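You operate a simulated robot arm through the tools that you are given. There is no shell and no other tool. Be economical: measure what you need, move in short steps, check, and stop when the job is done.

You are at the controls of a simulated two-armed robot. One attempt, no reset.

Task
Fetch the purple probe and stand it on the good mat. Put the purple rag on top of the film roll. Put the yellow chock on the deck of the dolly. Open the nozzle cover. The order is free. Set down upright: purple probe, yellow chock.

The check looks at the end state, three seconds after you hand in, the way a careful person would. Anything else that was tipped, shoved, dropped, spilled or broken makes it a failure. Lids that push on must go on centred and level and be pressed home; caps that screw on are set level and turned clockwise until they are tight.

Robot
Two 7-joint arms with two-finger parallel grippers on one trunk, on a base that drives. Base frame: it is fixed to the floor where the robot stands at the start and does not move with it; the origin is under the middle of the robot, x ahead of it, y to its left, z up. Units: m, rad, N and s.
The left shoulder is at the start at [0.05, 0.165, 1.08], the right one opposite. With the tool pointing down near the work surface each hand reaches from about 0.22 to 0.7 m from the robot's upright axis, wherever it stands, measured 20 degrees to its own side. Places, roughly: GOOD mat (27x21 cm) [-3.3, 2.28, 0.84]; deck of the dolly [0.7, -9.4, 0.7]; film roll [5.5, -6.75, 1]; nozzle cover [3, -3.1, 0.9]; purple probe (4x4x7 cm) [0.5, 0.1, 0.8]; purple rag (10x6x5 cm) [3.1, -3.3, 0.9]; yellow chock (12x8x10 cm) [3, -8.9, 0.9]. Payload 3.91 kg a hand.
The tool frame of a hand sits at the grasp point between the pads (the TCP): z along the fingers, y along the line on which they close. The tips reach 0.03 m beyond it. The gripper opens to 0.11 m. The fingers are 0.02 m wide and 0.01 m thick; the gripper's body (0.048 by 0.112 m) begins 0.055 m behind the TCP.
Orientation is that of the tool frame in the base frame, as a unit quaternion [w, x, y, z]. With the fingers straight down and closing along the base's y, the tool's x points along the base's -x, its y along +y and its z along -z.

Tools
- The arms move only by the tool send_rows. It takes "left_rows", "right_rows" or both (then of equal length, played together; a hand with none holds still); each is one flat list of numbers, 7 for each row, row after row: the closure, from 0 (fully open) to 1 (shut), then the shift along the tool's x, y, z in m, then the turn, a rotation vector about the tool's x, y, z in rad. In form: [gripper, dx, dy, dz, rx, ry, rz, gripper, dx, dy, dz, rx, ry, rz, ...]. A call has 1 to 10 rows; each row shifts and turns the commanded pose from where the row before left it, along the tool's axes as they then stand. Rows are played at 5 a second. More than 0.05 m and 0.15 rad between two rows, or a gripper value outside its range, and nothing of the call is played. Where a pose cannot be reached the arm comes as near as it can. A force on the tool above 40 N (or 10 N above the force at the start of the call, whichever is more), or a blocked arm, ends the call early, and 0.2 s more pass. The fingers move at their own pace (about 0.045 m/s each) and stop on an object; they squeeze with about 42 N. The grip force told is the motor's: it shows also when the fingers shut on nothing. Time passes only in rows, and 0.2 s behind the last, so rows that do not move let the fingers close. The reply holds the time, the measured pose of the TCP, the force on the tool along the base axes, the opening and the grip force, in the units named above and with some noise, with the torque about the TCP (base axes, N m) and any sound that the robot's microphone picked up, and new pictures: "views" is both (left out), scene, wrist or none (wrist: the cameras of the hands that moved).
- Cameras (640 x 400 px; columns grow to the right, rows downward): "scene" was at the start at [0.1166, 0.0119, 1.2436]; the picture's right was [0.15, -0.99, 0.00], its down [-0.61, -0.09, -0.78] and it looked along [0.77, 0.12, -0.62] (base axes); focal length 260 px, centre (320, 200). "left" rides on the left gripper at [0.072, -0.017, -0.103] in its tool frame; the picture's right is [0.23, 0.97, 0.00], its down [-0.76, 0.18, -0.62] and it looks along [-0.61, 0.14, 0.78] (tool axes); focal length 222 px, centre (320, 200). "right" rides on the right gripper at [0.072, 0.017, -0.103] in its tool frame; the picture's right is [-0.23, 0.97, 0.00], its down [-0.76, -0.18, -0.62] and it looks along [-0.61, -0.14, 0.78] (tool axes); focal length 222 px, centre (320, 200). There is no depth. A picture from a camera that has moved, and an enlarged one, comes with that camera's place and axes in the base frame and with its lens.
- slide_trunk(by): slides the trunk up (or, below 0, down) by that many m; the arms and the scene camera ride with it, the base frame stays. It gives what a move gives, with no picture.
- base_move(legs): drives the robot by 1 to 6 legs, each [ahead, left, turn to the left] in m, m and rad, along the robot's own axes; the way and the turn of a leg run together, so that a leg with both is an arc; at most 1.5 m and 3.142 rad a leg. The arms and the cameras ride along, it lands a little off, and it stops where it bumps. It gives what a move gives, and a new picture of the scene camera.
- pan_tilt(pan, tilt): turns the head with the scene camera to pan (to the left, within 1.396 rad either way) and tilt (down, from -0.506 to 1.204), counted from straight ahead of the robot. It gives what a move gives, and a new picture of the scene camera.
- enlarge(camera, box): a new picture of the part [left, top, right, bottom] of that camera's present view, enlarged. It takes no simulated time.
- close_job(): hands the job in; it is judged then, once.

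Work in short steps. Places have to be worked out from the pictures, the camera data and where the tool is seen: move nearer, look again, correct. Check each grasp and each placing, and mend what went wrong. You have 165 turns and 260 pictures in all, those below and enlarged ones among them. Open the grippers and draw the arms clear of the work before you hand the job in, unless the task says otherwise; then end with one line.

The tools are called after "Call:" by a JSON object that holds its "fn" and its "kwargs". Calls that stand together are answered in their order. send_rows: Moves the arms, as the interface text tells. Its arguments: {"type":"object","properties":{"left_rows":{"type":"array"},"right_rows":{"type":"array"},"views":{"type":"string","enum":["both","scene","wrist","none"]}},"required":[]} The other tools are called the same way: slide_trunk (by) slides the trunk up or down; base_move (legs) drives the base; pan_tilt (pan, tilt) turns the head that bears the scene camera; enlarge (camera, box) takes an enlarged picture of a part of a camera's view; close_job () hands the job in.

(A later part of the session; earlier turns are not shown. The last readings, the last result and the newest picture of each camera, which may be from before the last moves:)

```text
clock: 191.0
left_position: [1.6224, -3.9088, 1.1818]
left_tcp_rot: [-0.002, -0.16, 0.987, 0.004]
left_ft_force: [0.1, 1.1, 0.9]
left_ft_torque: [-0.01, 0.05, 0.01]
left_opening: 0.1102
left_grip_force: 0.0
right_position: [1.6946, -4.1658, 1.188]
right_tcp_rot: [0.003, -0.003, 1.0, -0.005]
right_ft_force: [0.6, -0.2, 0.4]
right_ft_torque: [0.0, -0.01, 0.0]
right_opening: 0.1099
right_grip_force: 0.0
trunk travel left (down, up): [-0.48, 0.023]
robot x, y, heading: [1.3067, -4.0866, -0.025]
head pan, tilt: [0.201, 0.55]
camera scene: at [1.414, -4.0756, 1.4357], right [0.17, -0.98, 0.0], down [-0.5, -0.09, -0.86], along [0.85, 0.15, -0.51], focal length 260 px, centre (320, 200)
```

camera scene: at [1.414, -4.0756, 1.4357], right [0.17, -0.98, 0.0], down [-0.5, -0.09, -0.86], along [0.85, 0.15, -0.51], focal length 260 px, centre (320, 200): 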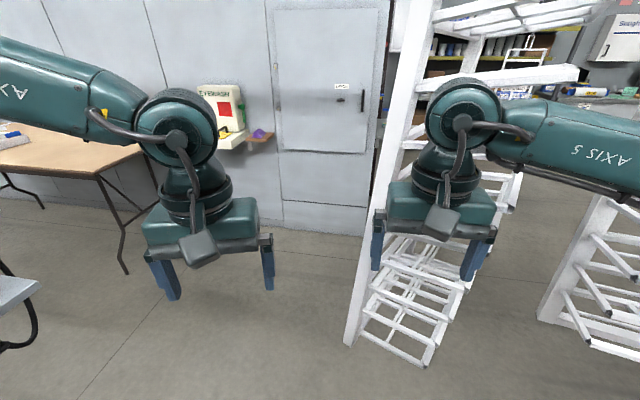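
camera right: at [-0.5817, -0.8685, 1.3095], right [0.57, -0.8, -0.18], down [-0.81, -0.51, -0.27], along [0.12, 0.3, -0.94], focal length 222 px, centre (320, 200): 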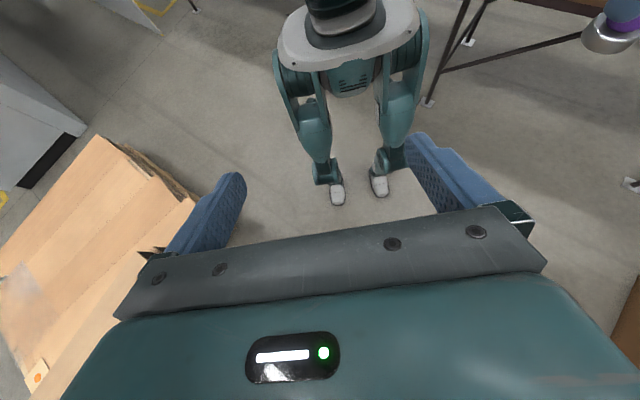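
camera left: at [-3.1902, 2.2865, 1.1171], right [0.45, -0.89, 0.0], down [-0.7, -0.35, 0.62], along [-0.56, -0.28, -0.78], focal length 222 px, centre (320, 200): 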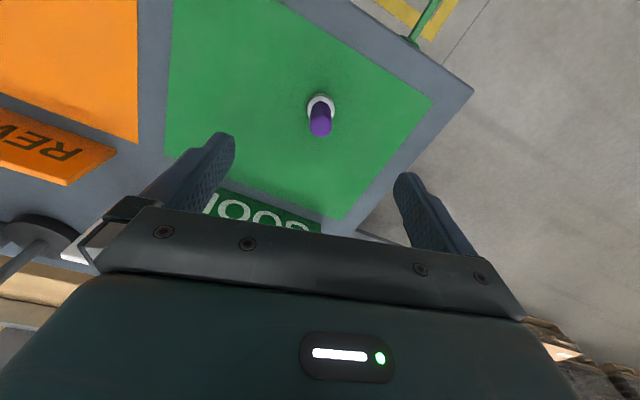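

Blocked with no tool force, so an elbow must be touching. I'll look to the right and left.

Call:
{"fn": "pan_tilt", "kwargs": {"pan": -1.2, "tilt": 0.4}}

Call:
{"fn": "pan_tilt", "kwargs": {"pan": 1.2, "tilt": 0.4}}

```text
clock: 192.5
left_position: [1.623, -3.9072, 1.1816]
left_tcp_rot: [-0.001, -0.159, 0.987, 0.005]
left_ft_force: [-0.6, 0.3, 0.0]
left_ft_torque: [0.01, -0.01, 0.01]
left_opening: 0.1099
left_grip_force: 0.0
right_position: [1.6948, -4.1658, 1.1892]
right_tcp_rot: [0.003, -0.003, 1.0, -0.005]
right_ft_force: [0.0, 0.2, 0.0]
right_ft_torque: [0.05, 0.01, 0.0]
right_opening: 0.11
right_grip_force: 0.1
trunk travel left (down, up): [-0.48, 0.023]
robot x, y, heading: [1.3072, -4.0837, -0.029]
head pan, tilt: [-1.201, 0.4]
camera scene: at [1.3564, -4.1781, 1.4484], right [-0.94, -0.34, -0.01], down [-0.12, 0.37, -0.92], along [0.31, -0.87, -0.39], focal length 260 px, centre (320, 200)
```

scene: 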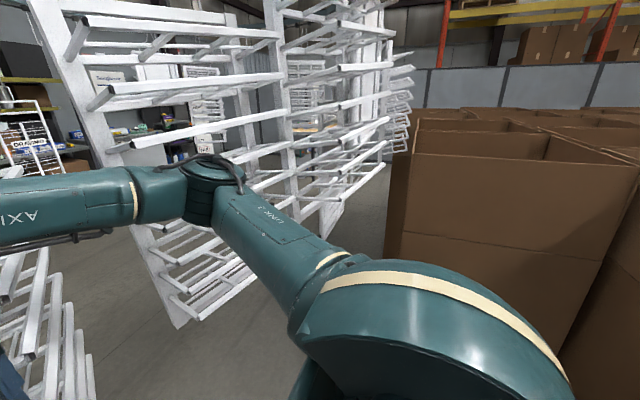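

```text
clock: 194.7
left_position: [1.6215, -3.906, 1.1815]
left_tcp_rot: [-0.002, -0.159, 0.987, 0.004]
left_ft_force: [-0.2, -0.5, -0.3]
left_ft_torque: [0.02, 0.0, 0.0]
left_opening: 0.11
left_grip_force: 0.2
right_position: [1.6955, -4.1658, 1.189]
right_tcp_rot: [0.003, -0.004, 1.0, -0.005]
right_ft_force: [0.9, -0.1, -0.4]
right_ft_torque: [-0.04, -0.02, 0.04]
right_opening: 0.1101
right_grip_force: 0.1
trunk travel left (down, up): [-0.48, 0.023]
robot x, y, heading: [1.3069, -4.0891, -0.026]
head pan, tilt: [1.201, 0.4]
camera scene: at [1.3612, -4.0051, 1.4488], right [0.92, -0.39, 0.01], down [-0.14, -0.36, -0.92], along [0.36, 0.85, -0.38], focal length 260 px, centre (320, 200)
```

scene: 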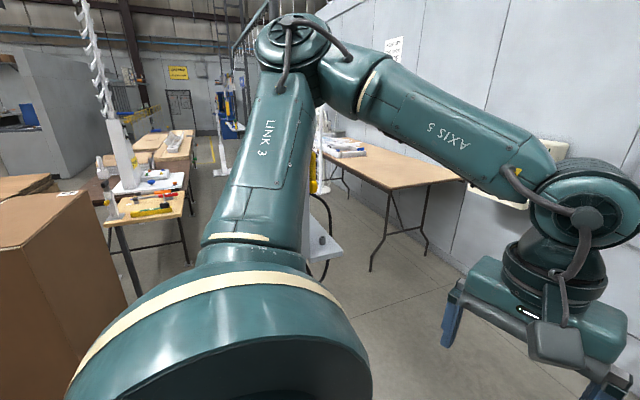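

The right elbow is touching the hanging white racks. I'll back off, shift left so that elbow clears (the left elbow passes above the partition), and go on.

Call:
{"fn": "base_move", "kwargs": {"legs": [[-0.12, 0.05, 0], [0, 0.2, 0], [0.35, 0, 0]]}}

Call:
{"fn": "pan_tilt", "kwargs": {"pan": -1.0, "tilt": 0.4}}

```text
clock: 195.4
left_position: [1.6239, -3.9074, 1.1803]
left_tcp_rot: [-0.003, -0.158, 0.987, 0.004]
left_ft_force: [-0.8, -0.4, 0.7]
left_ft_torque: [0.04, -0.01, -0.02]
left_opening: 0.1098
left_grip_force: 0.0
right_position: [1.6949, -4.1656, 1.1883]
right_tcp_rot: [0.004, -0.005, 1.0, -0.005]
right_ft_force: [0.0, -0.2, 0.0]
right_ft_torque: [-0.01, 0.02, 0.01]
right_opening: 0.1097
right_grip_force: 0.1
trunk travel left (down, up): [-0.48, 0.023]
robot x, y, heading: [1.304, -4.0894, -0.027]
head pan, tilt: [1.201, 0.4]
stopped in leg 1: the robot was blocked; the commanded pose is now the measured one
camera scene: at [1.3642, -4.0047, 1.4484], right [0.92, -0.39, 0.01], down [-0.14, -0.36, -0.92], along [0.36, 0.85, -0.39], focal length 260 px, centre (320, 200)
```

scene: 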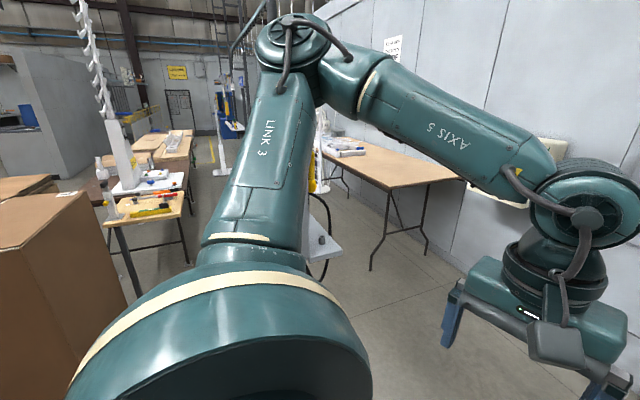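

```text
clock: 197.4
left_position: [1.6231, -3.9072, 1.1808]
left_tcp_rot: [-0.002, -0.158, 0.987, 0.004]
left_ft_force: [0.1, 0.4, -0.3]
left_ft_torque: [0.02, 0.04, 0.01]
left_opening: 0.1102
left_grip_force: 0.1
right_position: [1.6941, -4.1652, 1.1877]
right_tcp_rot: [0.003, -0.005, 1.0, -0.006]
right_ft_force: [0.1, 0.0, 0.3]
right_ft_torque: [0.0, -0.03, 0.01]
right_opening: 0.11
right_grip_force: 0.0
trunk travel left (down, up): [-0.48, 0.023]
robot x, y, heading: [1.3059, -4.0873, -0.03]
head pan, tilt: [-1.0, 0.4]
camera scene: at [1.375, -4.1694, 1.4485], right [-0.86, -0.52, -0.01], down [-0.19, 0.33, -0.92], along [0.48, -0.79, -0.39], focal length 260 px, centre (320, 200)
```

scene: 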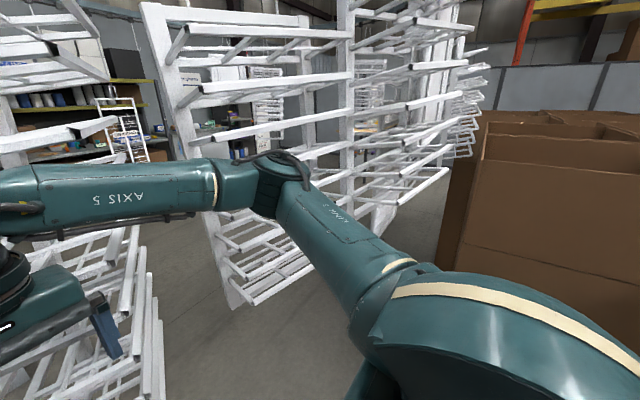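

Something still blocks me. I'll test a small step straight back.

Call:
{"fn": "base_move", "kwargs": {"legs": [[-0.12, 0, 0]]}}

Call:
{"fn": "pan_tilt", "kwargs": {"pan": -1.39, "tilt": 0.9}}

```text
clock: 198.7
left_position: [1.5136, -3.9022, 1.1779]
left_tcp_rot: [-0.007, -0.158, 0.987, 0.004]
left_ft_force: [-1.7, 0.3, -0.3]
left_ft_torque: [-0.01, 0.0, 0.0]
left_opening: 0.11
left_grip_force: 0.0
right_position: [1.5845, -4.1606, 1.1852]
right_tcp_rot: [-0.001, -0.004, 1.0, -0.005]
right_ft_force: [-0.8, 0.0, 1.3]
right_ft_torque: [0.0, -0.03, 0.01]
right_opening: 0.1097
right_grip_force: 0.1
trunk travel left (down, up): [-0.48, 0.023]
robot x, y, heading: [1.1871, -4.0829, -0.032]
head pan, tilt: [-1.0, 0.4]
camera scene: at [1.2662, -4.1643, 1.4479], right [-0.86, -0.52, 0.0], down [-0.2, 0.33, -0.92], along [0.48, -0.79, -0.39], focal length 260 px, centre (320, 200)
```

scene: 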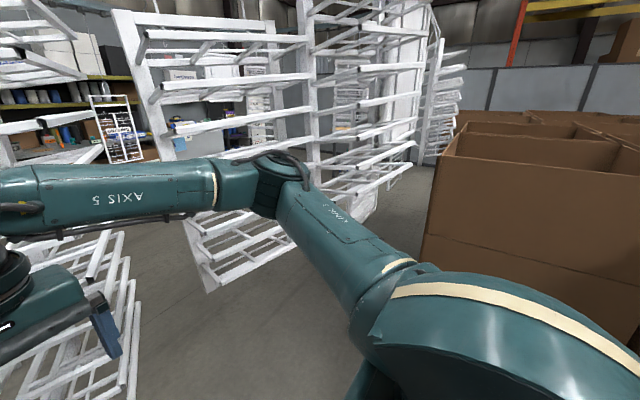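

```text
clock: 199.6
left_position: [1.5132, -3.9027, 1.1784]
left_tcp_rot: [-0.007, -0.159, 0.987, 0.004]
left_ft_force: [0.0, -0.4, -0.2]
left_ft_torque: [0.0, 0.02, -0.01]
left_opening: 0.1098
left_grip_force: 0.1
right_position: [1.5853, -4.1613, 1.185]
right_tcp_rot: [-0.002, -0.003, 1.0, -0.005]
right_ft_force: [-0.7, 0.8, 0.5]
right_ft_torque: [-0.02, 0.04, 0.01]
right_opening: 0.1097
right_grip_force: 0.1
trunk travel left (down, up): [-0.48, 0.023]
robot x, y, heading: [1.1883, -4.0842, -0.03]
head pan, tilt: [-1.389, 0.901]
camera scene: at [1.2305, -4.1597, 1.405], right [-0.99, -0.15, 0.0], down [-0.12, 0.77, -0.62], along [0.09, -0.61, -0.78], focal length 260 px, centre (320, 200)
```

scene: 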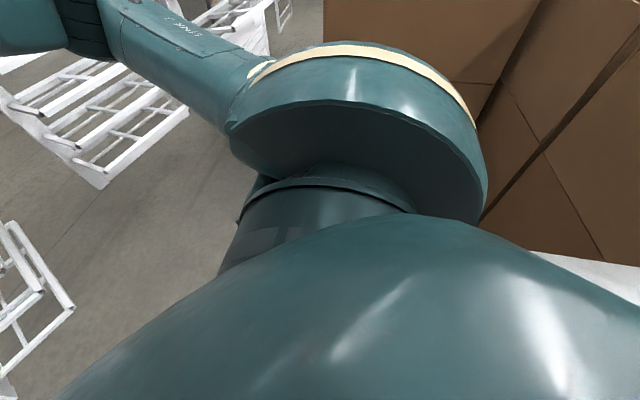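

Going back works: the left arm was catching the partition's end. I'll turn to face south in the clear spot so that I pass the gap sideways with a slimmer profile.

Call:
{"fn": "base_move", "kwargs": {"legs": [[0.11, -0.07, 0], [0, 0, -1.54]]}}

Call:
{"fn": "pan_tilt", "kwargs": {"pan": 1.3, "tilt": 0.5}}

```text
clock: 200.9
left_position: [1.6069, -3.9653, 1.1785]
left_tcp_rot: [-0.008, -0.158, 0.987, 0.003]
left_ft_force: [-0.1, 0.7, -0.6]
left_ft_torque: [-0.03, -0.02, 0.0]
left_opening: 0.1101
left_grip_force: 0.1
right_position: [1.6723, -4.2199, 1.1842]
right_tcp_rot: [-0.007, -0.013, 1.0, -0.004]
right_ft_force: [1.3, 0.3, 0.8]
right_ft_torque: [-0.02, -0.01, -0.03]
right_opening: 0.1101
right_grip_force: 0.0
trunk travel left (down, up): [-0.48, 0.023]
robot x, y, heading: [1.2819, -4.1479, -0.027]
head pan, tilt: [-1.389, 0.901]
stopped in leg 1: the force on the tool passed its limit at 59 N (the readings are from after the stop); the commanded pose is now the measured one
camera scene: at [1.3239, -4.2226, 1.4049], right [-0.99, -0.15, 0.0], down [-0.12, 0.77, -0.62], along [0.1, -0.61, -0.78], focal length 260 px, centre (320, 200)
```

scene: 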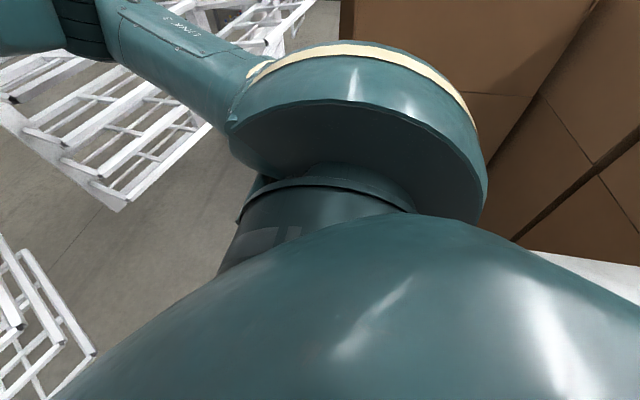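

```text
clock: 203.3
left_position: [1.6062, -3.9652, 1.1771]
left_tcp_rot: [-0.007, -0.159, 0.987, 0.004]
left_ft_force: [-0.1, -0.2, -0.5]
left_ft_torque: [0.03, -0.01, -0.02]
left_opening: 0.11
left_grip_force: 0.0
right_position: [1.6727, -4.2203, 1.1842]
right_tcp_rot: [-0.007, -0.013, 1.0, -0.005]
right_ft_force: [-0.4, 0.4, -0.2]
right_ft_torque: [-0.02, 0.01, -0.01]
right_opening: 0.1096
right_grip_force: 0.0
trunk travel left (down, up): [-0.48, 0.023]
robot x, y, heading: [1.2825, -4.1497, -0.03]
head pan, tilt: [1.3, 0.499]
camera scene: at [1.3394, -4.0611, 1.4388], right [0.96, -0.29, 0.0], down [-0.14, -0.46, -0.88], along [0.26, 0.84, -0.48], focal length 260 px, centre (320, 200)
```

scene: 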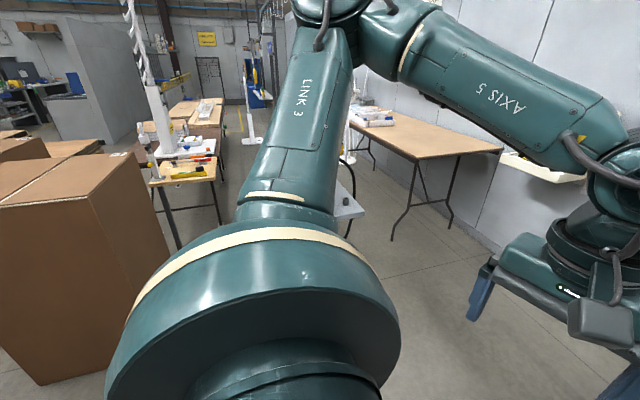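

The right hand touched the hanging racks, so this gap is too tight. Between the FREE carton and the partition there's open floor to the north, so I'll go round the partition's other end.

Call:
{"fn": "base_move", "kwargs": {"legs": [[-0.15, 0, 0], [-0.28, 0.6, 0]]}}

Call:
{"fn": "pan_tilt", "kwargs": {"pan": 1.0, "tilt": 0.4}}

```text
clock: 210.0
left_position: [1.1904, -3.3508, 1.1778]
left_tcp_rot: [-0.007, -0.159, 0.987, 0.005]
left_ft_force: [0.6, -0.4, -0.2]
left_ft_torque: [-0.03, 0.01, 0.06]
left_opening: 0.1099
left_grip_force: 0.1
right_position: [1.2558, -3.6049, 1.1853]
right_tcp_rot: [-0.008, -0.013, 1.0, -0.003]
right_ft_force: [-0.6, -0.6, 1.0]
right_ft_torque: [0.03, 0.0, 0.01]
right_opening: 0.1099
right_grip_force: 0.1
trunk travel left (down, up): [-0.48, 0.023]
robot x, y, heading: [0.8605, -3.5281, -0.034]
head pan, tilt: [1.3, 0.499]
camera scene: at [0.9232, -3.446, 1.4388], right [0.96, -0.29, 0.0], down [-0.14, -0.46, -0.88], along [0.26, 0.84, -0.48], focal length 260 px, centre (320, 200)
```

scene: 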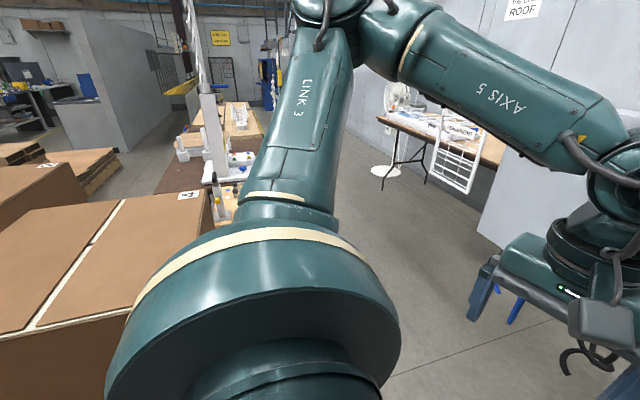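

```text
clock: 210.8
left_position: [1.1915, -3.3505, 1.1764]
left_tcp_rot: [-0.008, -0.159, 0.987, 0.005]
left_ft_force: [0.1, -0.2, 1.1]
left_ft_torque: [-0.03, -0.03, -0.03]
left_opening: 0.1099
left_grip_force: 0.0
right_position: [1.2562, -3.6062, 1.1856]
right_tcp_rot: [-0.007, -0.013, 1.0, -0.004]
right_ft_force: [-0.1, 0.5, -0.6]
right_ft_torque: [0.05, -0.01, -0.01]
right_opening: 0.1103
right_grip_force: 0.1
trunk travel left (down, up): [-0.48, 0.023]
robot x, y, heading: [0.8676, -3.5326, -0.033]
head pan, tilt: [1.0, 0.4]
camera scene: at [0.9486, -3.4565, 1.4479], right [0.83, -0.56, 0.0], down [-0.22, -0.32, -0.92], along [0.52, 0.76, -0.39], focal length 260 px, centre (320, 200)
```

scene: 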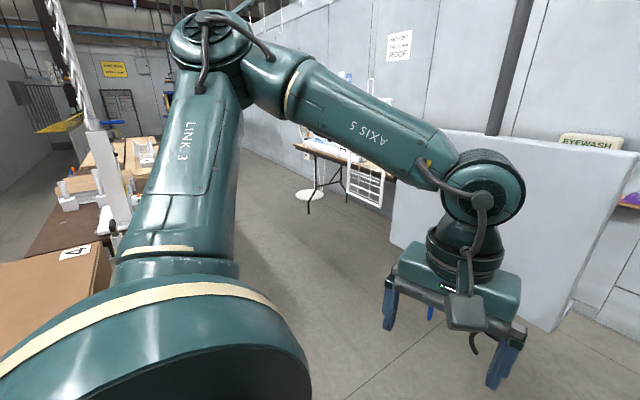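

The way north of the partition is open. I'll strafe left past it, then stop for a look.

Call:
{"fn": "base_move", "kwargs": {"legs": [[-0.07, 0.9, 0], [0.35, 0.15, 0]]}}

Call:
{"fn": "pan_tilt", "kwargs": {"pan": 0.9, "tilt": 0.4}}

Call:
{"fn": "pan_tilt", "kwargs": {"pan": -0.4, "tilt": 0.5}}

```text
clock: 214.3
left_position: [1.1766, -3.0849, 1.1765]
left_tcp_rot: [-0.008, -0.157, 0.988, 0.003]
left_ft_force: [-0.1, 1.1, -1.0]
left_ft_torque: [-0.03, 0.0, 0.02]
left_opening: 0.11
left_grip_force: 0.0
right_position: [1.2435, -3.3412, 1.1852]
right_tcp_rot: [-0.007, -0.012, 1.0, -0.006]
right_ft_force: [0.8, 0.9, -0.9]
right_ft_torque: [-0.04, 0.0, 0.02]
right_opening: 0.1104
right_grip_force: 0.1
trunk travel left (down, up): [-0.48, 0.023]
robot x, y, heading: [0.854, -3.2695, -0.03]
head pan, tilt: [1.0, 0.4]
stopped in leg 1: the robot was blocked; the commanded pose is now the measured one
camera scene: at [0.9362, -3.1906, 1.4477], right [0.82, -0.57, 0.0], down [-0.22, -0.32, -0.92], along [0.52, 0.76, -0.39], focal length 260 px, centre (320, 200)
```

scene: 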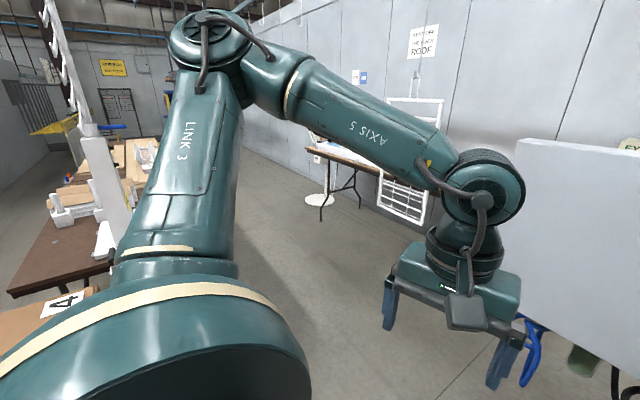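

```text
clock: 214.9
left_position: [1.1784, -3.0883, 1.1781]
left_tcp_rot: [-0.007, -0.157, 0.988, 0.005]
left_ft_force: [0.3, 0.9, 1.4]
left_ft_torque: [0.01, 0.06, 0.02]
left_opening: 0.1098
left_grip_force: 0.0
right_position: [1.2433, -3.3425, 1.1846]
right_tcp_rot: [-0.008, -0.012, 1.0, -0.004]
right_ft_force: [0.1, -1.0, -0.2]
right_ft_torque: [0.0, 0.01, -0.01]
right_opening: 0.1098
right_grip_force: 0.0
trunk travel left (down, up): [-0.48, 0.023]
robot x, y, heading: [0.8483, -3.2693, -0.03]
head pan, tilt: [0.901, 0.4]
camera scene: at [0.9436, -3.1991, 1.4479], right [0.76, -0.64, 0.0], down [-0.25, -0.3, -0.92], along [0.59, 0.7, -0.39], focal length 260 px, centre (320, 200)
```

scene: 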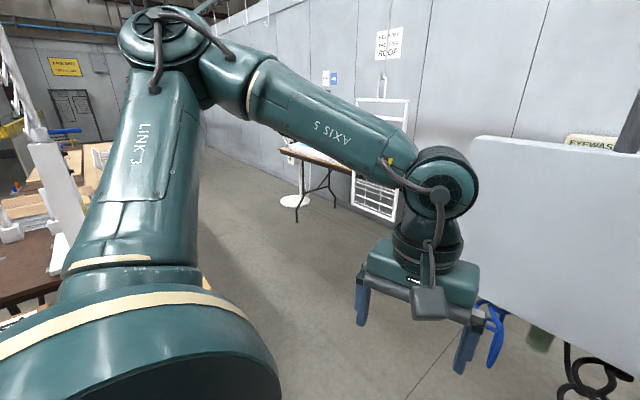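

```text
clock: 216.4
left_position: [1.178, -3.0891, 1.1768]
left_tcp_rot: [-0.008, -0.158, 0.987, 0.005]
left_ft_force: [-0.4, 0.6, -0.4]
left_ft_torque: [0.01, 0.0, 0.01]
left_opening: 0.1102
left_grip_force: 0.0
right_position: [1.2438, -3.3428, 1.1848]
right_tcp_rot: [-0.007, -0.011, 1.0, -0.003]
right_ft_force: [-0.4, 0.4, 0.3]
right_ft_torque: [-0.01, 0.02, -0.02]
right_opening: 0.1101
right_grip_force: 0.1
trunk travel left (down, up): [-0.48, 0.023]
robot x, y, heading: [0.8482, -3.27, -0.033]
head pan, tilt: [-0.4, 0.499]
camera scene: at [0.9666, -3.3075, 1.4388], right [-0.42, -0.91, 0.0], down [-0.44, 0.2, -0.88], along [0.8, -0.37, -0.48], focal length 260 px, centre (320, 200)
```

scene: 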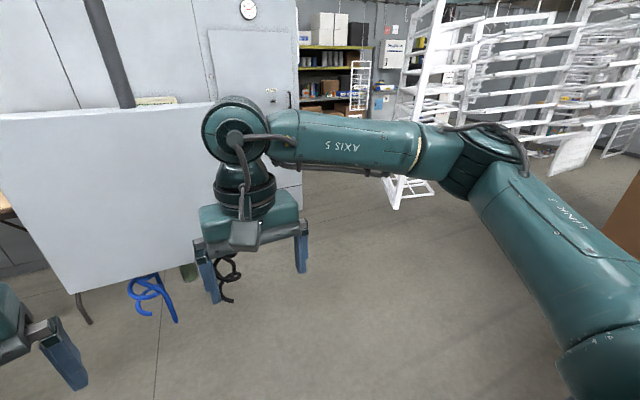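

The board hangs at x≈1.52 (z 1.02–1.36), and the FREE carton reaches x≈0.7. I'll pull both hands in, then pass between them at x≈1.05 and round the board's north end.

Call:
{"fn": "send_rows", "kwargs": {"left_rows": [0, 0.03, 0, 0, 0, 0, 0, 0, 0.03, 0, 0, 0, 0, 0, 0, 0.02, 0, 0, 0, 0, 0], "right_rows": [0, 0.04, 0, 0, 0, 0, 0, 0, 0.04, 0, 0, 0, 0, 0, 0, 0.03, 0, 0, 0, 0, 0], "views": "none"}}

Call:
{"fn": "base_move", "kwargs": {"legs": [[0.2, -0.03, 0], [0, 0.95, 0], [0.5, 0, 0]]}}

Call:
{"fn": "pan_tilt", "kwargs": {"pan": -0.3, "tilt": 0.5}}

```text
clock: 217.2
left_position: [1.1013, -3.1124, 1.1778]
left_tcp_rot: [-0.007, -0.157, 0.988, 0.005]
left_ft_force: [0.5, 0.0, -0.2]
left_ft_torque: [-0.02, -0.01, -0.01]
left_opening: 0.1104
left_grip_force: 0.2
right_position: [1.1317, -3.3463, 1.1872]
right_tcp_rot: [-0.008, -0.011, 1.0, -0.004]
right_ft_force: [-0.1, 0.6, -0.7]
right_ft_torque: [0.0, -0.01, 0.02]
right_opening: 0.11
right_grip_force: 0.2
trunk travel left (down, up): [-0.48, 0.023]
robot x, y, heading: [0.8528, -3.2701, -0.032]
head pan, tilt: [-0.4, 0.499]
```

```text
clock: 225.2
left_position: [1.3261, -2.359, 1.1808]
left_tcp_rot: [-0.008, -0.162, 0.987, 0.009]
left_ft_force: [-0.2, 0.0, 0.8]
left_ft_torque: [0.04, -0.04, -0.02]
left_opening: 0.11
left_grip_force: 0.0
right_position: [1.3605, -2.591, 1.1887]
right_tcp_rot: [-0.009, -0.016, 1.0, 0.001]
right_ft_force: [0.3, -0.1, 0.1]
right_ft_torque: [0.0, 0.06, -0.02]
right_opening: 0.1099
right_grip_force: 0.0
trunk travel left (down, up): [-0.48, 0.023]
robot x, y, heading: [1.0793, -2.5056, -0.024]
head pan, tilt: [-0.4, 0.499]
stopped in leg 2: the robot was blocked; the commanded pose is now the measured one
camera scene: at [1.1931, -2.5574, 1.4396], right [-0.41, -0.91, -0.01], down [-0.44, 0.2, -0.88], along [0.8, -0.35, -0.48], focal length 260 px, centre (320, 200)
```

scene: 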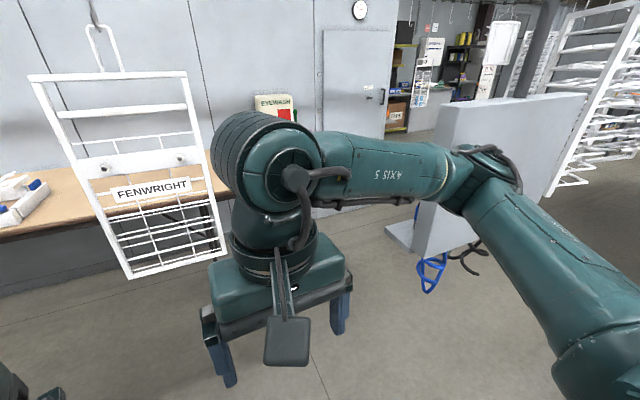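

```text
clock: 225.9
left_position: [1.3254, -2.3626, 1.1805]
left_tcp_rot: [-0.006, -0.162, 0.987, 0.011]
left_ft_force: [-0.9, 0.8, 0.8]
left_ft_torque: [-0.01, 0.02, 0.01]
left_opening: 0.11
left_grip_force: 0.1
right_position: [1.3595, -2.5947, 1.1858]
right_tcp_rot: [-0.008, -0.015, 1.0, 0.002]
right_ft_force: [0.2, -0.3, -0.3]
right_ft_torque: [-0.01, 0.0, -0.02]
right_opening: 0.1102
right_grip_force: 0.1
trunk travel left (down, up): [-0.48, 0.023]
robot x, y, heading: [1.0796, -2.5089, -0.018]
head pan, tilt: [-0.3, 0.499]
camera scene: at [1.1953, -2.5522, 1.4383], right [-0.32, -0.95, -0.01], down [-0.45, 0.16, -0.88], along [0.83, -0.27, -0.48], focal length 260 px, centre (320, 200)
```

scene: 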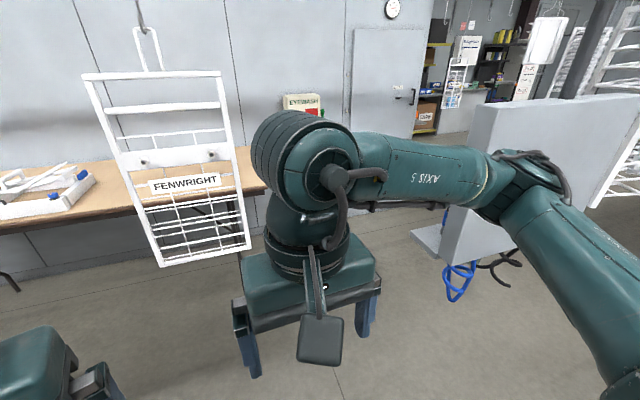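

Blocked on the left at y≈-2.5. I'll look there.

Call:
{"fn": "pan_tilt", "kwargs": {"pan": 1.39, "tilt": 0.3}}

Call:
{"fn": "pan_tilt", "kwargs": {"pan": 0.4, "tilt": 0.4}}

```text
clock: 227.6
left_position: [1.3264, -2.3626, 1.1806]
left_tcp_rot: [-0.007, -0.161, 0.987, 0.011]
left_ft_force: [-0.8, 0.6, -0.5]
left_ft_torque: [0.03, 0.0, -0.01]
left_opening: 0.11
left_grip_force: 0.1
right_position: [1.3589, -2.5956, 1.1859]
right_tcp_rot: [-0.007, -0.015, 1.0, 0.004]
right_ft_force: [-0.2, -0.2, 0.3]
right_ft_torque: [0.0, 0.03, 0.0]
right_opening: 0.1102
right_grip_force: 0.1
trunk travel left (down, up): [-0.48, 0.023]
robot x, y, heading: [1.0792, -2.5077, -0.022]
head pan, tilt: [1.389, 0.3]
camera scene: at [1.1277, -2.4331, 1.4583], right [0.98, -0.2, 0.0], down [-0.06, -0.28, -0.96], along [0.19, 0.94, -0.28], focal length 260 px, centre (320, 200)
```

scene: 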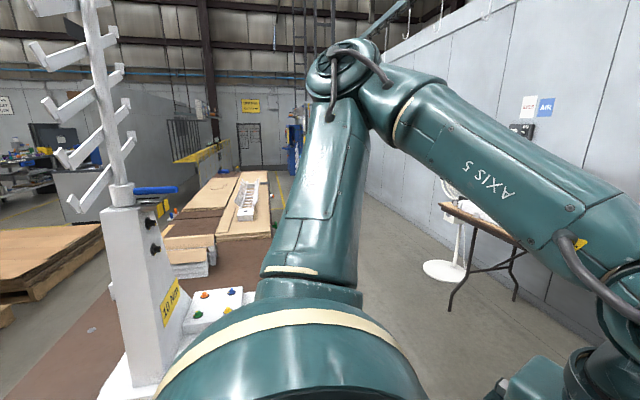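

```text
clock: 228.9
left_position: [1.3267, -2.3608, 1.1809]
left_tcp_rot: [-0.006, -0.16, 0.987, 0.012]
left_ft_force: [-0.8, 0.1, 1.0]
left_ft_torque: [0.0, -0.03, 0.01]
left_opening: 0.1099
left_grip_force: 0.0
right_position: [1.359, -2.5939, 1.1858]
right_tcp_rot: [-0.008, -0.015, 1.0, 0.003]
right_ft_force: [0.1, -0.2, -0.8]
right_ft_torque: [-0.01, 0.0, 0.0]
right_opening: 0.1098
right_grip_force: 0.0
trunk travel left (down, up): [-0.48, 0.023]
robot x, y, heading: [1.0766, -2.5062, -0.022]
head pan, tilt: [0.4, 0.4]
camera scene: at [1.195, -2.4904, 1.4484], right [0.37, -0.93, -0.01], down [-0.36, -0.13, -0.92], along [0.86, 0.34, -0.38], focal length 260 px, centre (320, 200)
```

scene: 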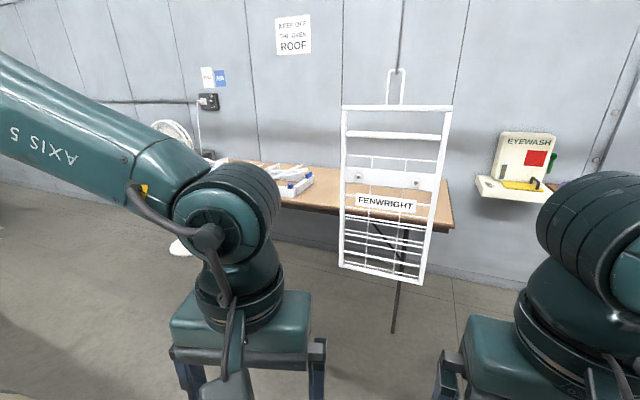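

The hanging FENWRIGHT rack makes the north way even narrower. The south gap (y from -4.07 to -3.4) works if my arms are stretched straight ahead, so I'll return along x≈1.08 to y≈-3.72 and look.

Call:
{"fn": "base_move", "kwargs": {"legs": [[0, -0.6, 0], [0, -0.62, 0]]}}

Call:
{"fn": "pan_tilt", "kwargs": {"pan": 0, "tilt": 0.3}}

```text
clock: 240.1
left_position: [1.2976, -3.5712, 1.1786]
left_tcp_rot: [-0.007, -0.161, 0.987, 0.004]
left_ft_force: [0.3, 0.4, 0.4]
left_ft_torque: [0.0, -0.02, -0.02]
left_opening: 0.1102
left_grip_force: 0.0
right_position: [1.3304, -3.8039, 1.187]
right_tcp_rot: [-0.008, -0.014, 1.0, -0.003]
right_ft_force: [-0.6, 0.0, 0.6]
right_ft_torque: [0.0, 0.0, 0.07]
right_opening: 0.1101
right_grip_force: 0.0
trunk travel left (down, up): [-0.48, 0.023]
robot x, y, heading: [1.0524, -3.7247, -0.021]
head pan, tilt: [0.4, 0.4]
camera scene: at [1.1664, -3.6953, 1.4479], right [0.37, -0.93, 0.0], down [-0.36, -0.14, -0.92], along [0.86, 0.34, -0.39], focal length 260 px, centre (320, 200)
```

scene: 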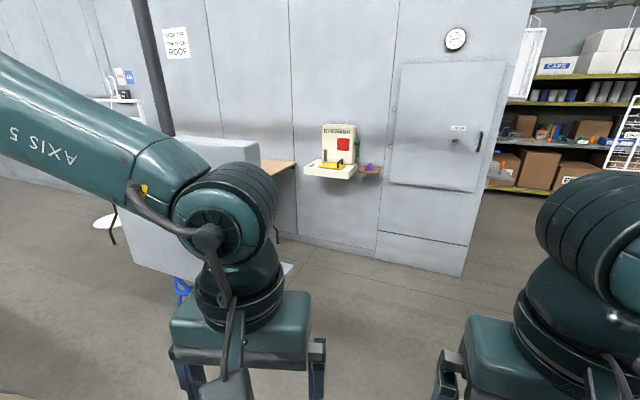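

```text
clock: 241.0
left_position: [1.297, -3.5702, 1.178]
left_tcp_rot: [-0.008, -0.161, 0.987, 0.004]
left_ft_force: [-0.3, -1.0, 0.5]
left_ft_torque: [0.02, -0.03, -0.02]
left_opening: 0.1101
left_grip_force: 0.0
right_position: [1.3309, -3.8045, 1.186]
right_tcp_rot: [-0.008, -0.013, 1.0, -0.003]
right_ft_force: [0.0, 0.2, -0.2]
right_ft_torque: [-0.01, -0.02, -0.02]
right_opening: 0.1102
right_grip_force: 0.1
trunk travel left (down, up): [-0.48, 0.023]
robot x, y, heading: [1.0498, -3.7291, -0.025]
head pan, tilt: [0.0, 0.3]
camera scene: at [1.1736, -3.7313, 1.4571], right [-0.02, -1.0, 0.0], down [-0.3, 0.01, -0.96], along [0.95, -0.02, -0.3], focal length 260 px, centre (320, 200)
```

scene: 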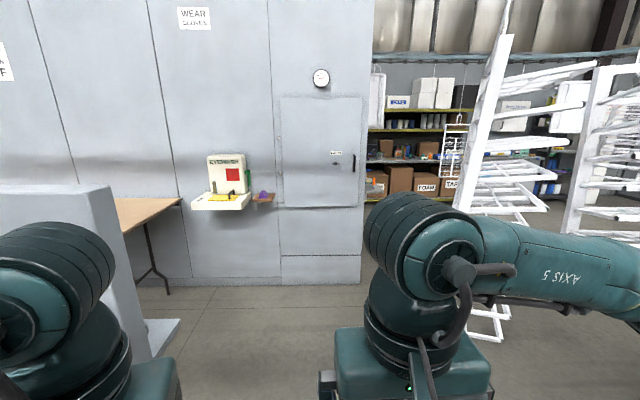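

Panel end is at (1.56,-3.40) and rack post at (1.79,-4.11), a 0.71 m gap. I'll back up a little, then stretch both arms forward to slim the elbows.

Call:
{"fn": "base_move", "kwargs": {"legs": [[-0.15, -0.03, 0.02]]}}

Call:
{"fn": "send_rows", "kwargs": {"left_rows": [0, -0.0406, -0.0205, 0, 0, 0, 0, 0, -0.0406, -0.0205, 0, 0, 0, 0, 0, -0.0406, -0.0205, 0, 0, 0, 0, 0, -0.0406, -0.0205, 0, 0, 0, 0, 0, -0.0406, -0.0205, 0, 0, 0, 0, 0, -0.0406, -0.0205, 0, 0, 0, 0], "right_rows": [0, -0.04, -0.01, 0, 0, 0, 0, 0, -0.04, -0.01, 0, 0, 0, 0, 0, -0.04, -0.01, 0, 0, 0, 0, 0, -0.04, -0.01, 0, 0, 0, 0, 0, -0.04, -0.01, 0, 0, 0, 0, 0, -0.04, -0.01, 0, 0, 0, 0], "views": "scene"}}

```text
clock: 242.4
left_position: [1.1425, -3.5938, 1.1782]
left_tcp_rot: [-0.007, -0.172, 0.985, 0.004]
left_ft_force: [-0.6, 0.4, -0.2]
left_ft_torque: [0.0, -0.04, -0.01]
left_opening: 0.1099
left_grip_force: 0.1
right_position: [1.1801, -3.827, 1.1874]
right_tcp_rot: [-0.007, -0.025, 1.0, -0.003]
right_ft_force: [0.4, 0.5, 0.3]
right_ft_torque: [0.01, -0.02, 0.01]
right_opening: 0.1099
right_grip_force: 0.2
trunk travel left (down, up): [-0.48, 0.023]
robot x, y, heading: [0.8982, -3.7572, -0.004]
head pan, tilt: [0.0, 0.3]
camera scene: at [1.0215, -3.7571, 1.4573], right [0.0, -1.0, 0.0], down [-0.29, 0.0, -0.96], along [0.96, 0.0, -0.29], focal length 260 px, centre (320, 200)
```

scene: 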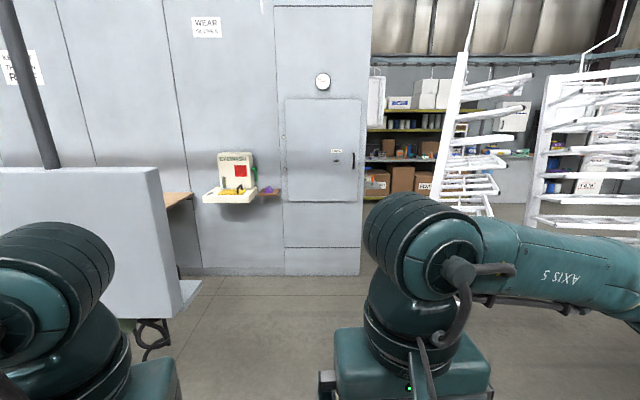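

```text
clock: 243.8
left_position: [1.3908, -3.6002, 1.1743]
left_tcp_rot: [-0.008, -0.171, 0.985, 0.004]
left_ft_force: [0.2, 0.2, -0.4]
left_ft_torque: [0.0, 0.0, 0.0]
left_opening: 0.1099
left_grip_force: 0.0
left hand out of reach, approached as far as the arm can: row 6
right_position: [1.424, -3.8745, 1.1844]
right_tcp_rot: [-0.008, -0.025, 1.0, -0.005]
right_ft_force: [-0.5, 0.1, -0.3]
right_ft_torque: [-0.02, 0.02, 0.0]
right_opening: 0.1099
right_grip_force: 0.2
trunk travel left (down, up): [-0.48, 0.023]
robot x, y, heading: [0.8937, -3.7557, 0.002]
head pan, tilt: [0.0, 0.3]
camera scene: at [1.0224, -3.7565, 1.4572], right [0.0, -1.0, 0.0], down [-0.3, 0.0, -0.96], along [0.96, 0.0, -0.3], focal length 260 px, centre (320, 200)
```

scene: 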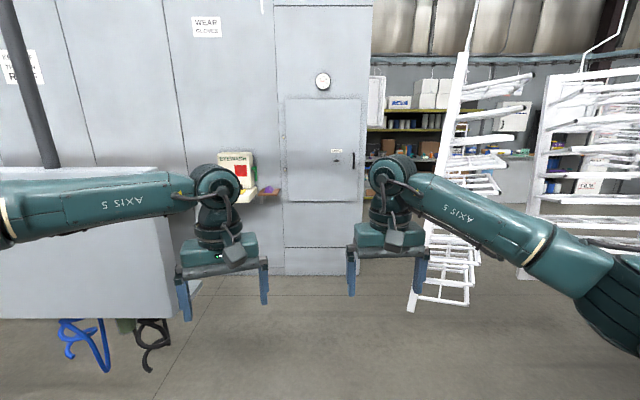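

The elbows stay wide, so stretching doesn't help. Facing north and going through sideways needs only ~0.55 m, so I'll pull the hands in and up, then turn left.

Call:
{"fn": "send_rows", "kwargs": {"left_rows": [0, 0.0326, 0.0094, -0.021, 0, 0, 0, 0, 0.0326, 0.0094, -0.021, 0, 0, 0, 0, 0.0326, 0.0094, -0.021, 0, 0, 0, 0, 0.0326, 0.0094, -0.021, 0, 0, 0, 0, 0.0326, 0.0094, -0.021, 0, 0, 0, 0, 0.0326, 0.0094, -0.021, 0, 0, 0, 0, 0.0326, 0.0094, -0.021, 0, 0, 0], "right_rows": [0, 0.037, 0.002, -0.021, 0, 0, 0, 0, 0.037, 0.002, -0.021, 0, 0, 0, 0, 0.037, 0.002, -0.021, 0, 0, 0, 0, 0.037, 0.002, -0.021, 0, 0, 0, 0, 0.037, 0.002, -0.021, 0, 0, 0, 0, 0.037, 0.002, -0.021, 0, 0, 0, 0, 0.037, 0.002, -0.021, 0, 0, 0], "views": "none"}}

Call:
{"fn": "base_move", "kwargs": {"legs": [[0.05, -0.02, 0], [0, 0, 1.57]]}}

Call:
{"fn": "pan_tilt", "kwargs": {"pan": -1.1, "tilt": 0.5}}

```text
clock: 245.4
left_position: [1.1539, -3.6156, 1.3239]
left_tcp_rot: [-0.007, -0.172, 0.985, 0.004]
left_ft_force: [-0.7, -0.2, 0.5]
left_ft_torque: [0.02, -0.04, -0.02]
left_opening: 0.11
left_grip_force: 0.1
right_position: [1.1631, -3.8717, 1.3342]
right_tcp_rot: [-0.007, -0.024, 1.0, -0.005]
right_ft_force: [0.5, -1.2, 0.7]
right_ft_torque: [-0.01, 0.02, 0.02]
right_opening: 0.1102
right_grip_force: 0.1
trunk travel left (down, up): [-0.48, 0.023]
robot x, y, heading: [0.9019, -3.7541, -0.004]
head pan, tilt: [0.0, 0.3]
```

```text
clock: 250.2
left_position: [0.8065, -3.5199, 1.3234]
left_tcp_rot: [0.008, 0.819, -0.574, 0.002]
left_ft_force: [0.0, 0.2, -0.7]
left_ft_torque: [0.02, 0.01, 0.0]
left_opening: 0.1101
left_grip_force: 0.0
right_position: [1.0601, -3.5068, 1.3353]
right_tcp_rot: [0.003, 0.726, -0.688, 0.008]
right_ft_force: [0.0, 0.1, -0.4]
right_ft_torque: [0.0, -0.01, 0.01]
right_opening: 0.1102
right_grip_force: 0.1
trunk travel left (down, up): [-0.48, 0.023]
robot x, y, heading: [0.9463, -3.7788, 1.571]
head pan, tilt: [0.0, 0.3]
camera scene: at [0.9491, -3.6541, 1.4572], right [1.0, 0.0, 0.0], down [0.0, -0.3, -0.96], along [0.0, 0.96, -0.3], focal length 260 px, centre (320, 200)
```

scene: 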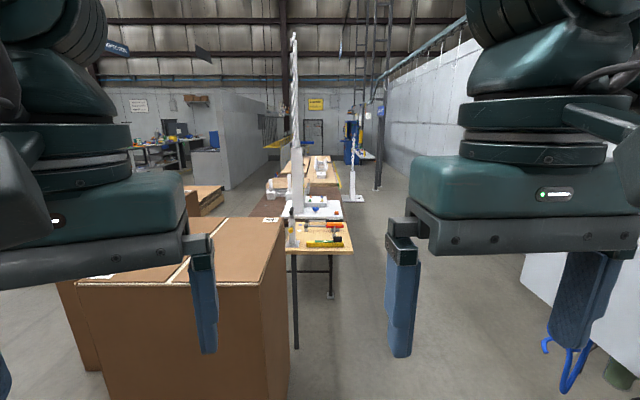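

```text
clock: 251.5
left_position: [0.8062, -3.5185, 1.3243]
left_tcp_rot: [0.008, 0.819, -0.574, 0.004]
left_ft_force: [0.7, -0.5, 1.0]
left_ft_torque: [0.01, 0.02, -0.01]
left_opening: 0.1099
left_grip_force: 0.0
right_position: [1.062, -3.5073, 1.3345]
right_tcp_rot: [0.003, 0.726, -0.688, 0.008]
right_ft_force: [-1.1, -0.4, 0.1]
right_ft_torque: [-0.01, -0.01, 0.01]
right_opening: 0.1099
right_grip_force: 0.0
trunk travel left (down, up): [-0.48, 0.023]
robot x, y, heading: [0.9489, -3.7762, 1.573]
head pan, tilt: [-1.1, 0.499]
camera scene: at [1.0303, -3.7059, 1.4388], right [0.46, -0.89, 0.0], down [-0.43, -0.22, -0.88], along [0.78, 0.4, -0.48], focal length 260 px, centre (320, 200)
```

scene: 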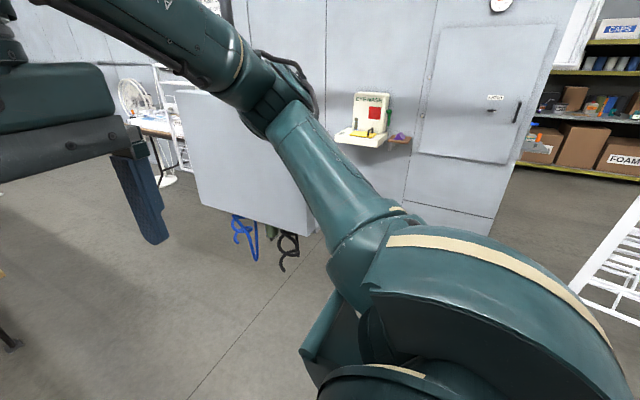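

The right elbow's front would be at y≈-3.42, just clear of the panel end. I'll shift 5 cm south and strafe east in steps.

Call:
{"fn": "base_move", "kwargs": {"legs": [[-0.05, 0, 0], [0, -0.4, 0]]}}

Call:
{"fn": "pan_tilt", "kwargs": {"pan": -0.8, "tilt": 0.5}}

```text
clock: 256.1
left_position: [1.207, -3.5671, 1.3231]
left_tcp_rot: [0.009, 0.818, -0.575, 0.003]
left_ft_force: [-1.0, -0.6, 0.3]
left_ft_torque: [0.01, 0.01, -0.01]
left_opening: 0.1101
left_grip_force: 0.2
right_position: [1.4618, -3.5568, 1.3347]
right_tcp_rot: [0.003, 0.725, -0.688, 0.008]
right_ft_force: [-0.6, 0.2, 0.2]
right_ft_torque: [-0.01, 0.0, 0.01]
right_opening: 0.1097
right_grip_force: 0.0
trunk travel left (down, up): [-0.48, 0.023]
robot x, y, heading: [1.3448, -3.8254, 1.574]
head pan, tilt: [-1.1, 0.499]
camera scene: at [1.4303, -3.7556, 1.4388], right [0.45, -0.89, 0.0], down [-0.43, -0.22, -0.88], along [0.78, 0.4, -0.48], focal length 260 px, centre (320, 200)
```

scene: 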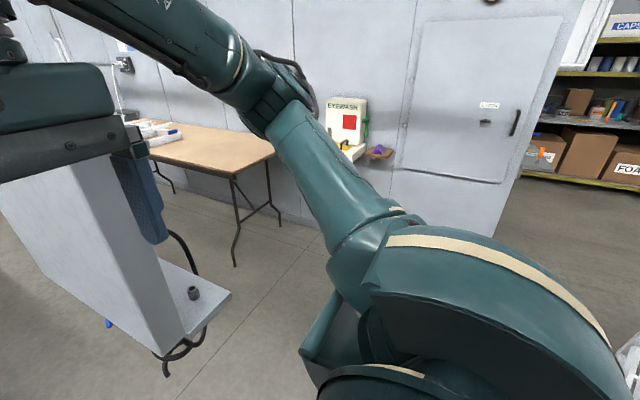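

```text
clock: 256.9
left_position: [1.2078, -3.5691, 1.3233]
left_tcp_rot: [0.008, 0.818, -0.575, 0.002]
left_ft_force: [-0.8, 0.2, 0.7]
left_ft_torque: [0.05, 0.0, 0.0]
left_opening: 0.1098
left_grip_force: 0.0
right_position: [1.4612, -3.5578, 1.3336]
right_tcp_rot: [0.003, 0.725, -0.688, 0.009]
right_ft_force: [-0.5, -0.1, -0.2]
right_ft_torque: [0.02, 0.0, 0.0]
right_opening: 0.11
right_grip_force: 0.0
trunk travel left (down, up): [-0.48, 0.023]
robot x, y, heading: [1.3511, -3.8273, 1.569]
head pan, tilt: [-0.799, 0.499]
camera scene: at [1.4143, -3.7336, 1.4388], right [0.7, -0.72, 0.0], down [-0.34, -0.33, -0.88], along [0.63, 0.61, -0.48], focal length 260 px, centre (320, 200)
```

scene: 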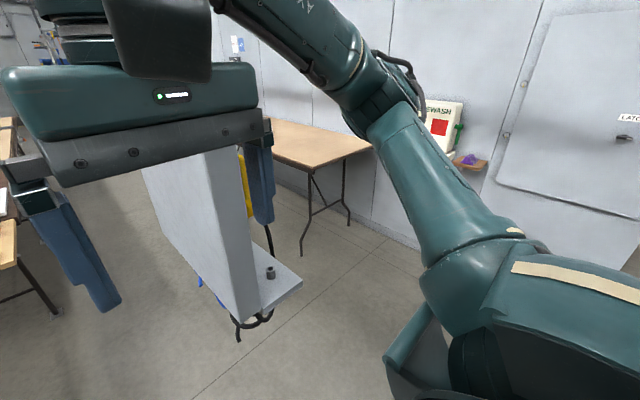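

The elbow has passed. I'll continue east.

Call:
{"fn": "base_move", "kwargs": {"legs": [[0, -0.4, 0]]}}

Call:
{"fn": "pan_tilt", "kwargs": {"pan": -1.2, "tilt": 0.5}}

```text
clock: 260.9
left_position: [1.6048, -3.5675, 1.3245]
left_tcp_rot: [0.008, 0.818, -0.575, 0.003]
left_ft_force: [-0.6, 0.5, -0.5]
left_ft_torque: [0.01, 0.02, -0.03]
left_opening: 0.1099
left_grip_force: 0.1
right_position: [1.8587, -3.557, 1.3343]
right_tcp_rot: [0.003, 0.726, -0.688, 0.007]
right_ft_force: [0.3, 0.2, -0.7]
right_ft_torque: [-0.01, 0.0, 0.01]
right_opening: 0.11
right_grip_force: 0.1
trunk travel left (down, up): [-0.48, 0.023]
robot x, y, heading: [1.7425, -3.824, 1.568]
head pan, tilt: [-0.799, 0.499]
camera scene: at [1.8113, -3.7336, 1.4388], right [0.7, -0.72, 0.0], down [-0.34, -0.33, -0.88], along [0.63, 0.61, -0.48], focal length 260 px, centre (320, 200)
```

scene: 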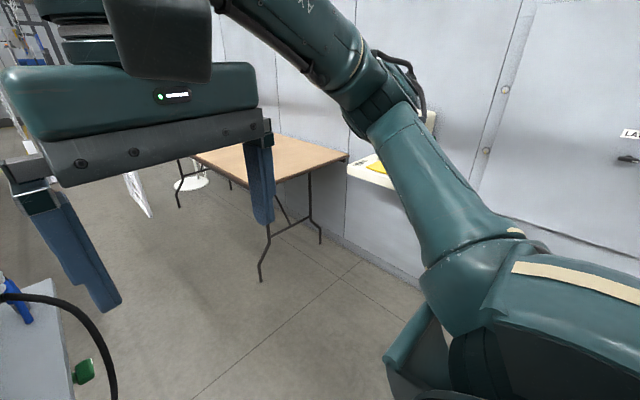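

```text
clock: 261.8
left_position: [1.6034, -3.5673, 1.3238]
left_tcp_rot: [0.009, 0.818, -0.575, 0.002]
left_ft_force: [-0.4, 0.1, 0.7]
left_ft_torque: [-0.01, 0.03, -0.01]
left_opening: 0.1101
left_grip_force: 0.0
right_position: [1.8581, -3.5569, 1.3346]
right_tcp_rot: [0.002, 0.726, -0.688, 0.008]
right_ft_force: [-0.2, -0.1, -0.5]
right_ft_torque: [0.01, 0.0, 0.01]
right_opening: 0.1098
right_grip_force: 0.1
trunk travel left (down, up): [-0.48, 0.023]
robot x, y, heading: [1.7428, -3.8274, 1.571]
head pan, tilt: [-1.201, 0.499]
camera scene: at [1.8307, -3.764, 1.4388], right [0.36, -0.93, 0.0], down [-0.45, -0.17, -0.88], along [0.82, 0.32, -0.48], focal length 260 px, centre (320, 200)
```

scene: 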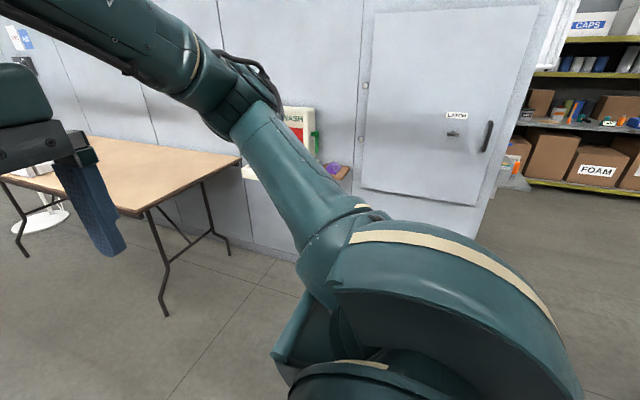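

Through the gap. I'll continue east, then north, and turn to face the wall.

Call:
{"fn": "base_move", "kwargs": {"legs": [[0, -0.55, 0], [0.5, 0, 0], [0, 0, -1.57]]}}

Call:
{"fn": "pan_tilt", "kwargs": {"pan": 0, "tilt": 0.6}}

```text
clock: 273.5
left_position: [2.558, -3.1894, 1.3231]
left_tcp_rot: [-0.008, -0.163, 0.987, 0.004]
left_ft_force: [0.0, -0.5, -0.4]
left_ft_torque: [0.02, 0.02, -0.02]
left_opening: 0.11
left_grip_force: 0.0
right_position: [2.565, -3.4456, 1.3352]
right_tcp_rot: [-0.008, -0.017, 1.0, -0.005]
right_ft_force: [0.3, -0.1, -1.4]
right_ft_torque: [-0.01, -0.03, -0.02]
right_opening: 0.1103
right_grip_force: 0.0
trunk travel left (down, up): [-0.48, 0.023]
robot x, y, heading: [2.2998, -3.3287, -0.018]
head pan, tilt: [-1.201, 0.499]
camera scene: at [2.3613, -3.4123, 1.4388], right [-0.94, -0.35, 0.0], down [-0.17, 0.45, -0.88], along [0.3, -0.82, -0.48], focal length 260 px, centre (320, 200)
```

scene: 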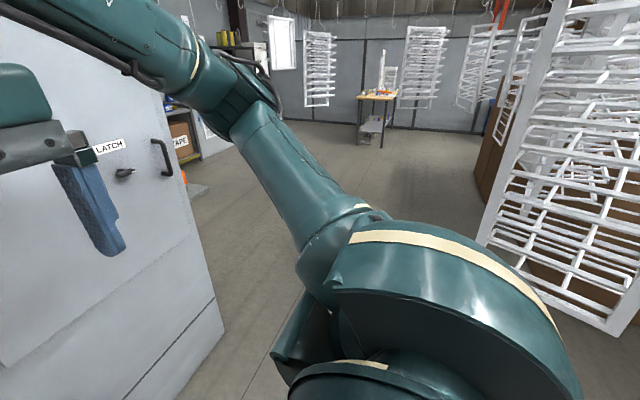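

```text
clock: 274.9
left_position: [2.5585, -3.19, 1.3243]
left_tcp_rot: [-0.007, -0.163, 0.987, 0.004]
left_ft_force: [0.3, -0.3, 0.3]
left_ft_torque: [0.02, 0.03, 0.02]
left_opening: 0.1101
left_grip_force: 0.1
right_position: [2.566, -3.4459, 1.3351]
right_tcp_rot: [-0.008, -0.018, 1.0, -0.003]
right_ft_force: [-0.5, 0.4, 0.3]
right_ft_torque: [-0.02, -0.01, 0.0]
right_opening: 0.11
right_grip_force: 0.0
trunk travel left (down, up): [-0.48, 0.023]
robot x, y, heading: [2.2992, -3.3241, -0.015]
head pan, tilt: [0.0, 0.6]
camera scene: at [2.4183, -3.3285, 1.4297], right [-0.02, -1.0, 0.0], down [-0.56, 0.01, -0.83], along [0.82, -0.02, -0.56], focal length 260 px, centre (320, 200)
```

scene: 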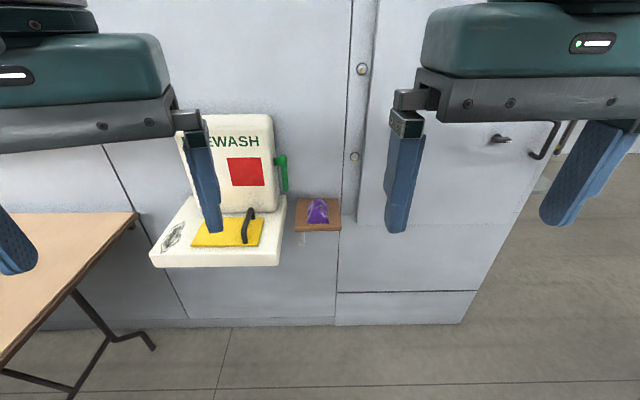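

The eyewash is right ahead. I'll enlarge the nozzle cover and the rag.

Call:
{"fn": "enlarge", "kwargs": {"camera": "scene", "box": [140, 170, 364, 310]}}

```text
2.86 times, centred on (252, 240) of scene
camera zoom: at [2.4183, -3.3285, 1.4297], right [-0.02, -1.0, 0.0], down [-0.56, 0.01, -0.83], along [0.82, -0.02, -0.56], focal length 744 px, centre (514, 86)
```

zoom: 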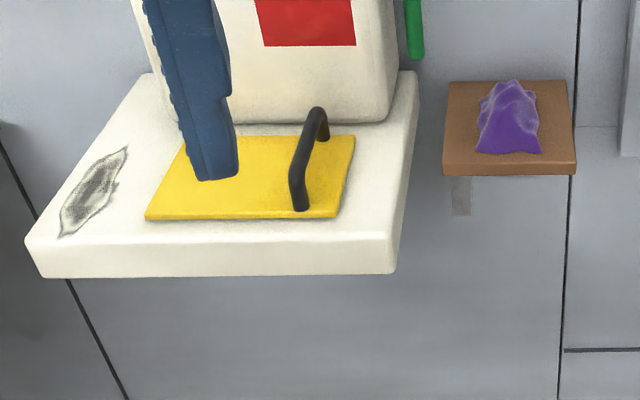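

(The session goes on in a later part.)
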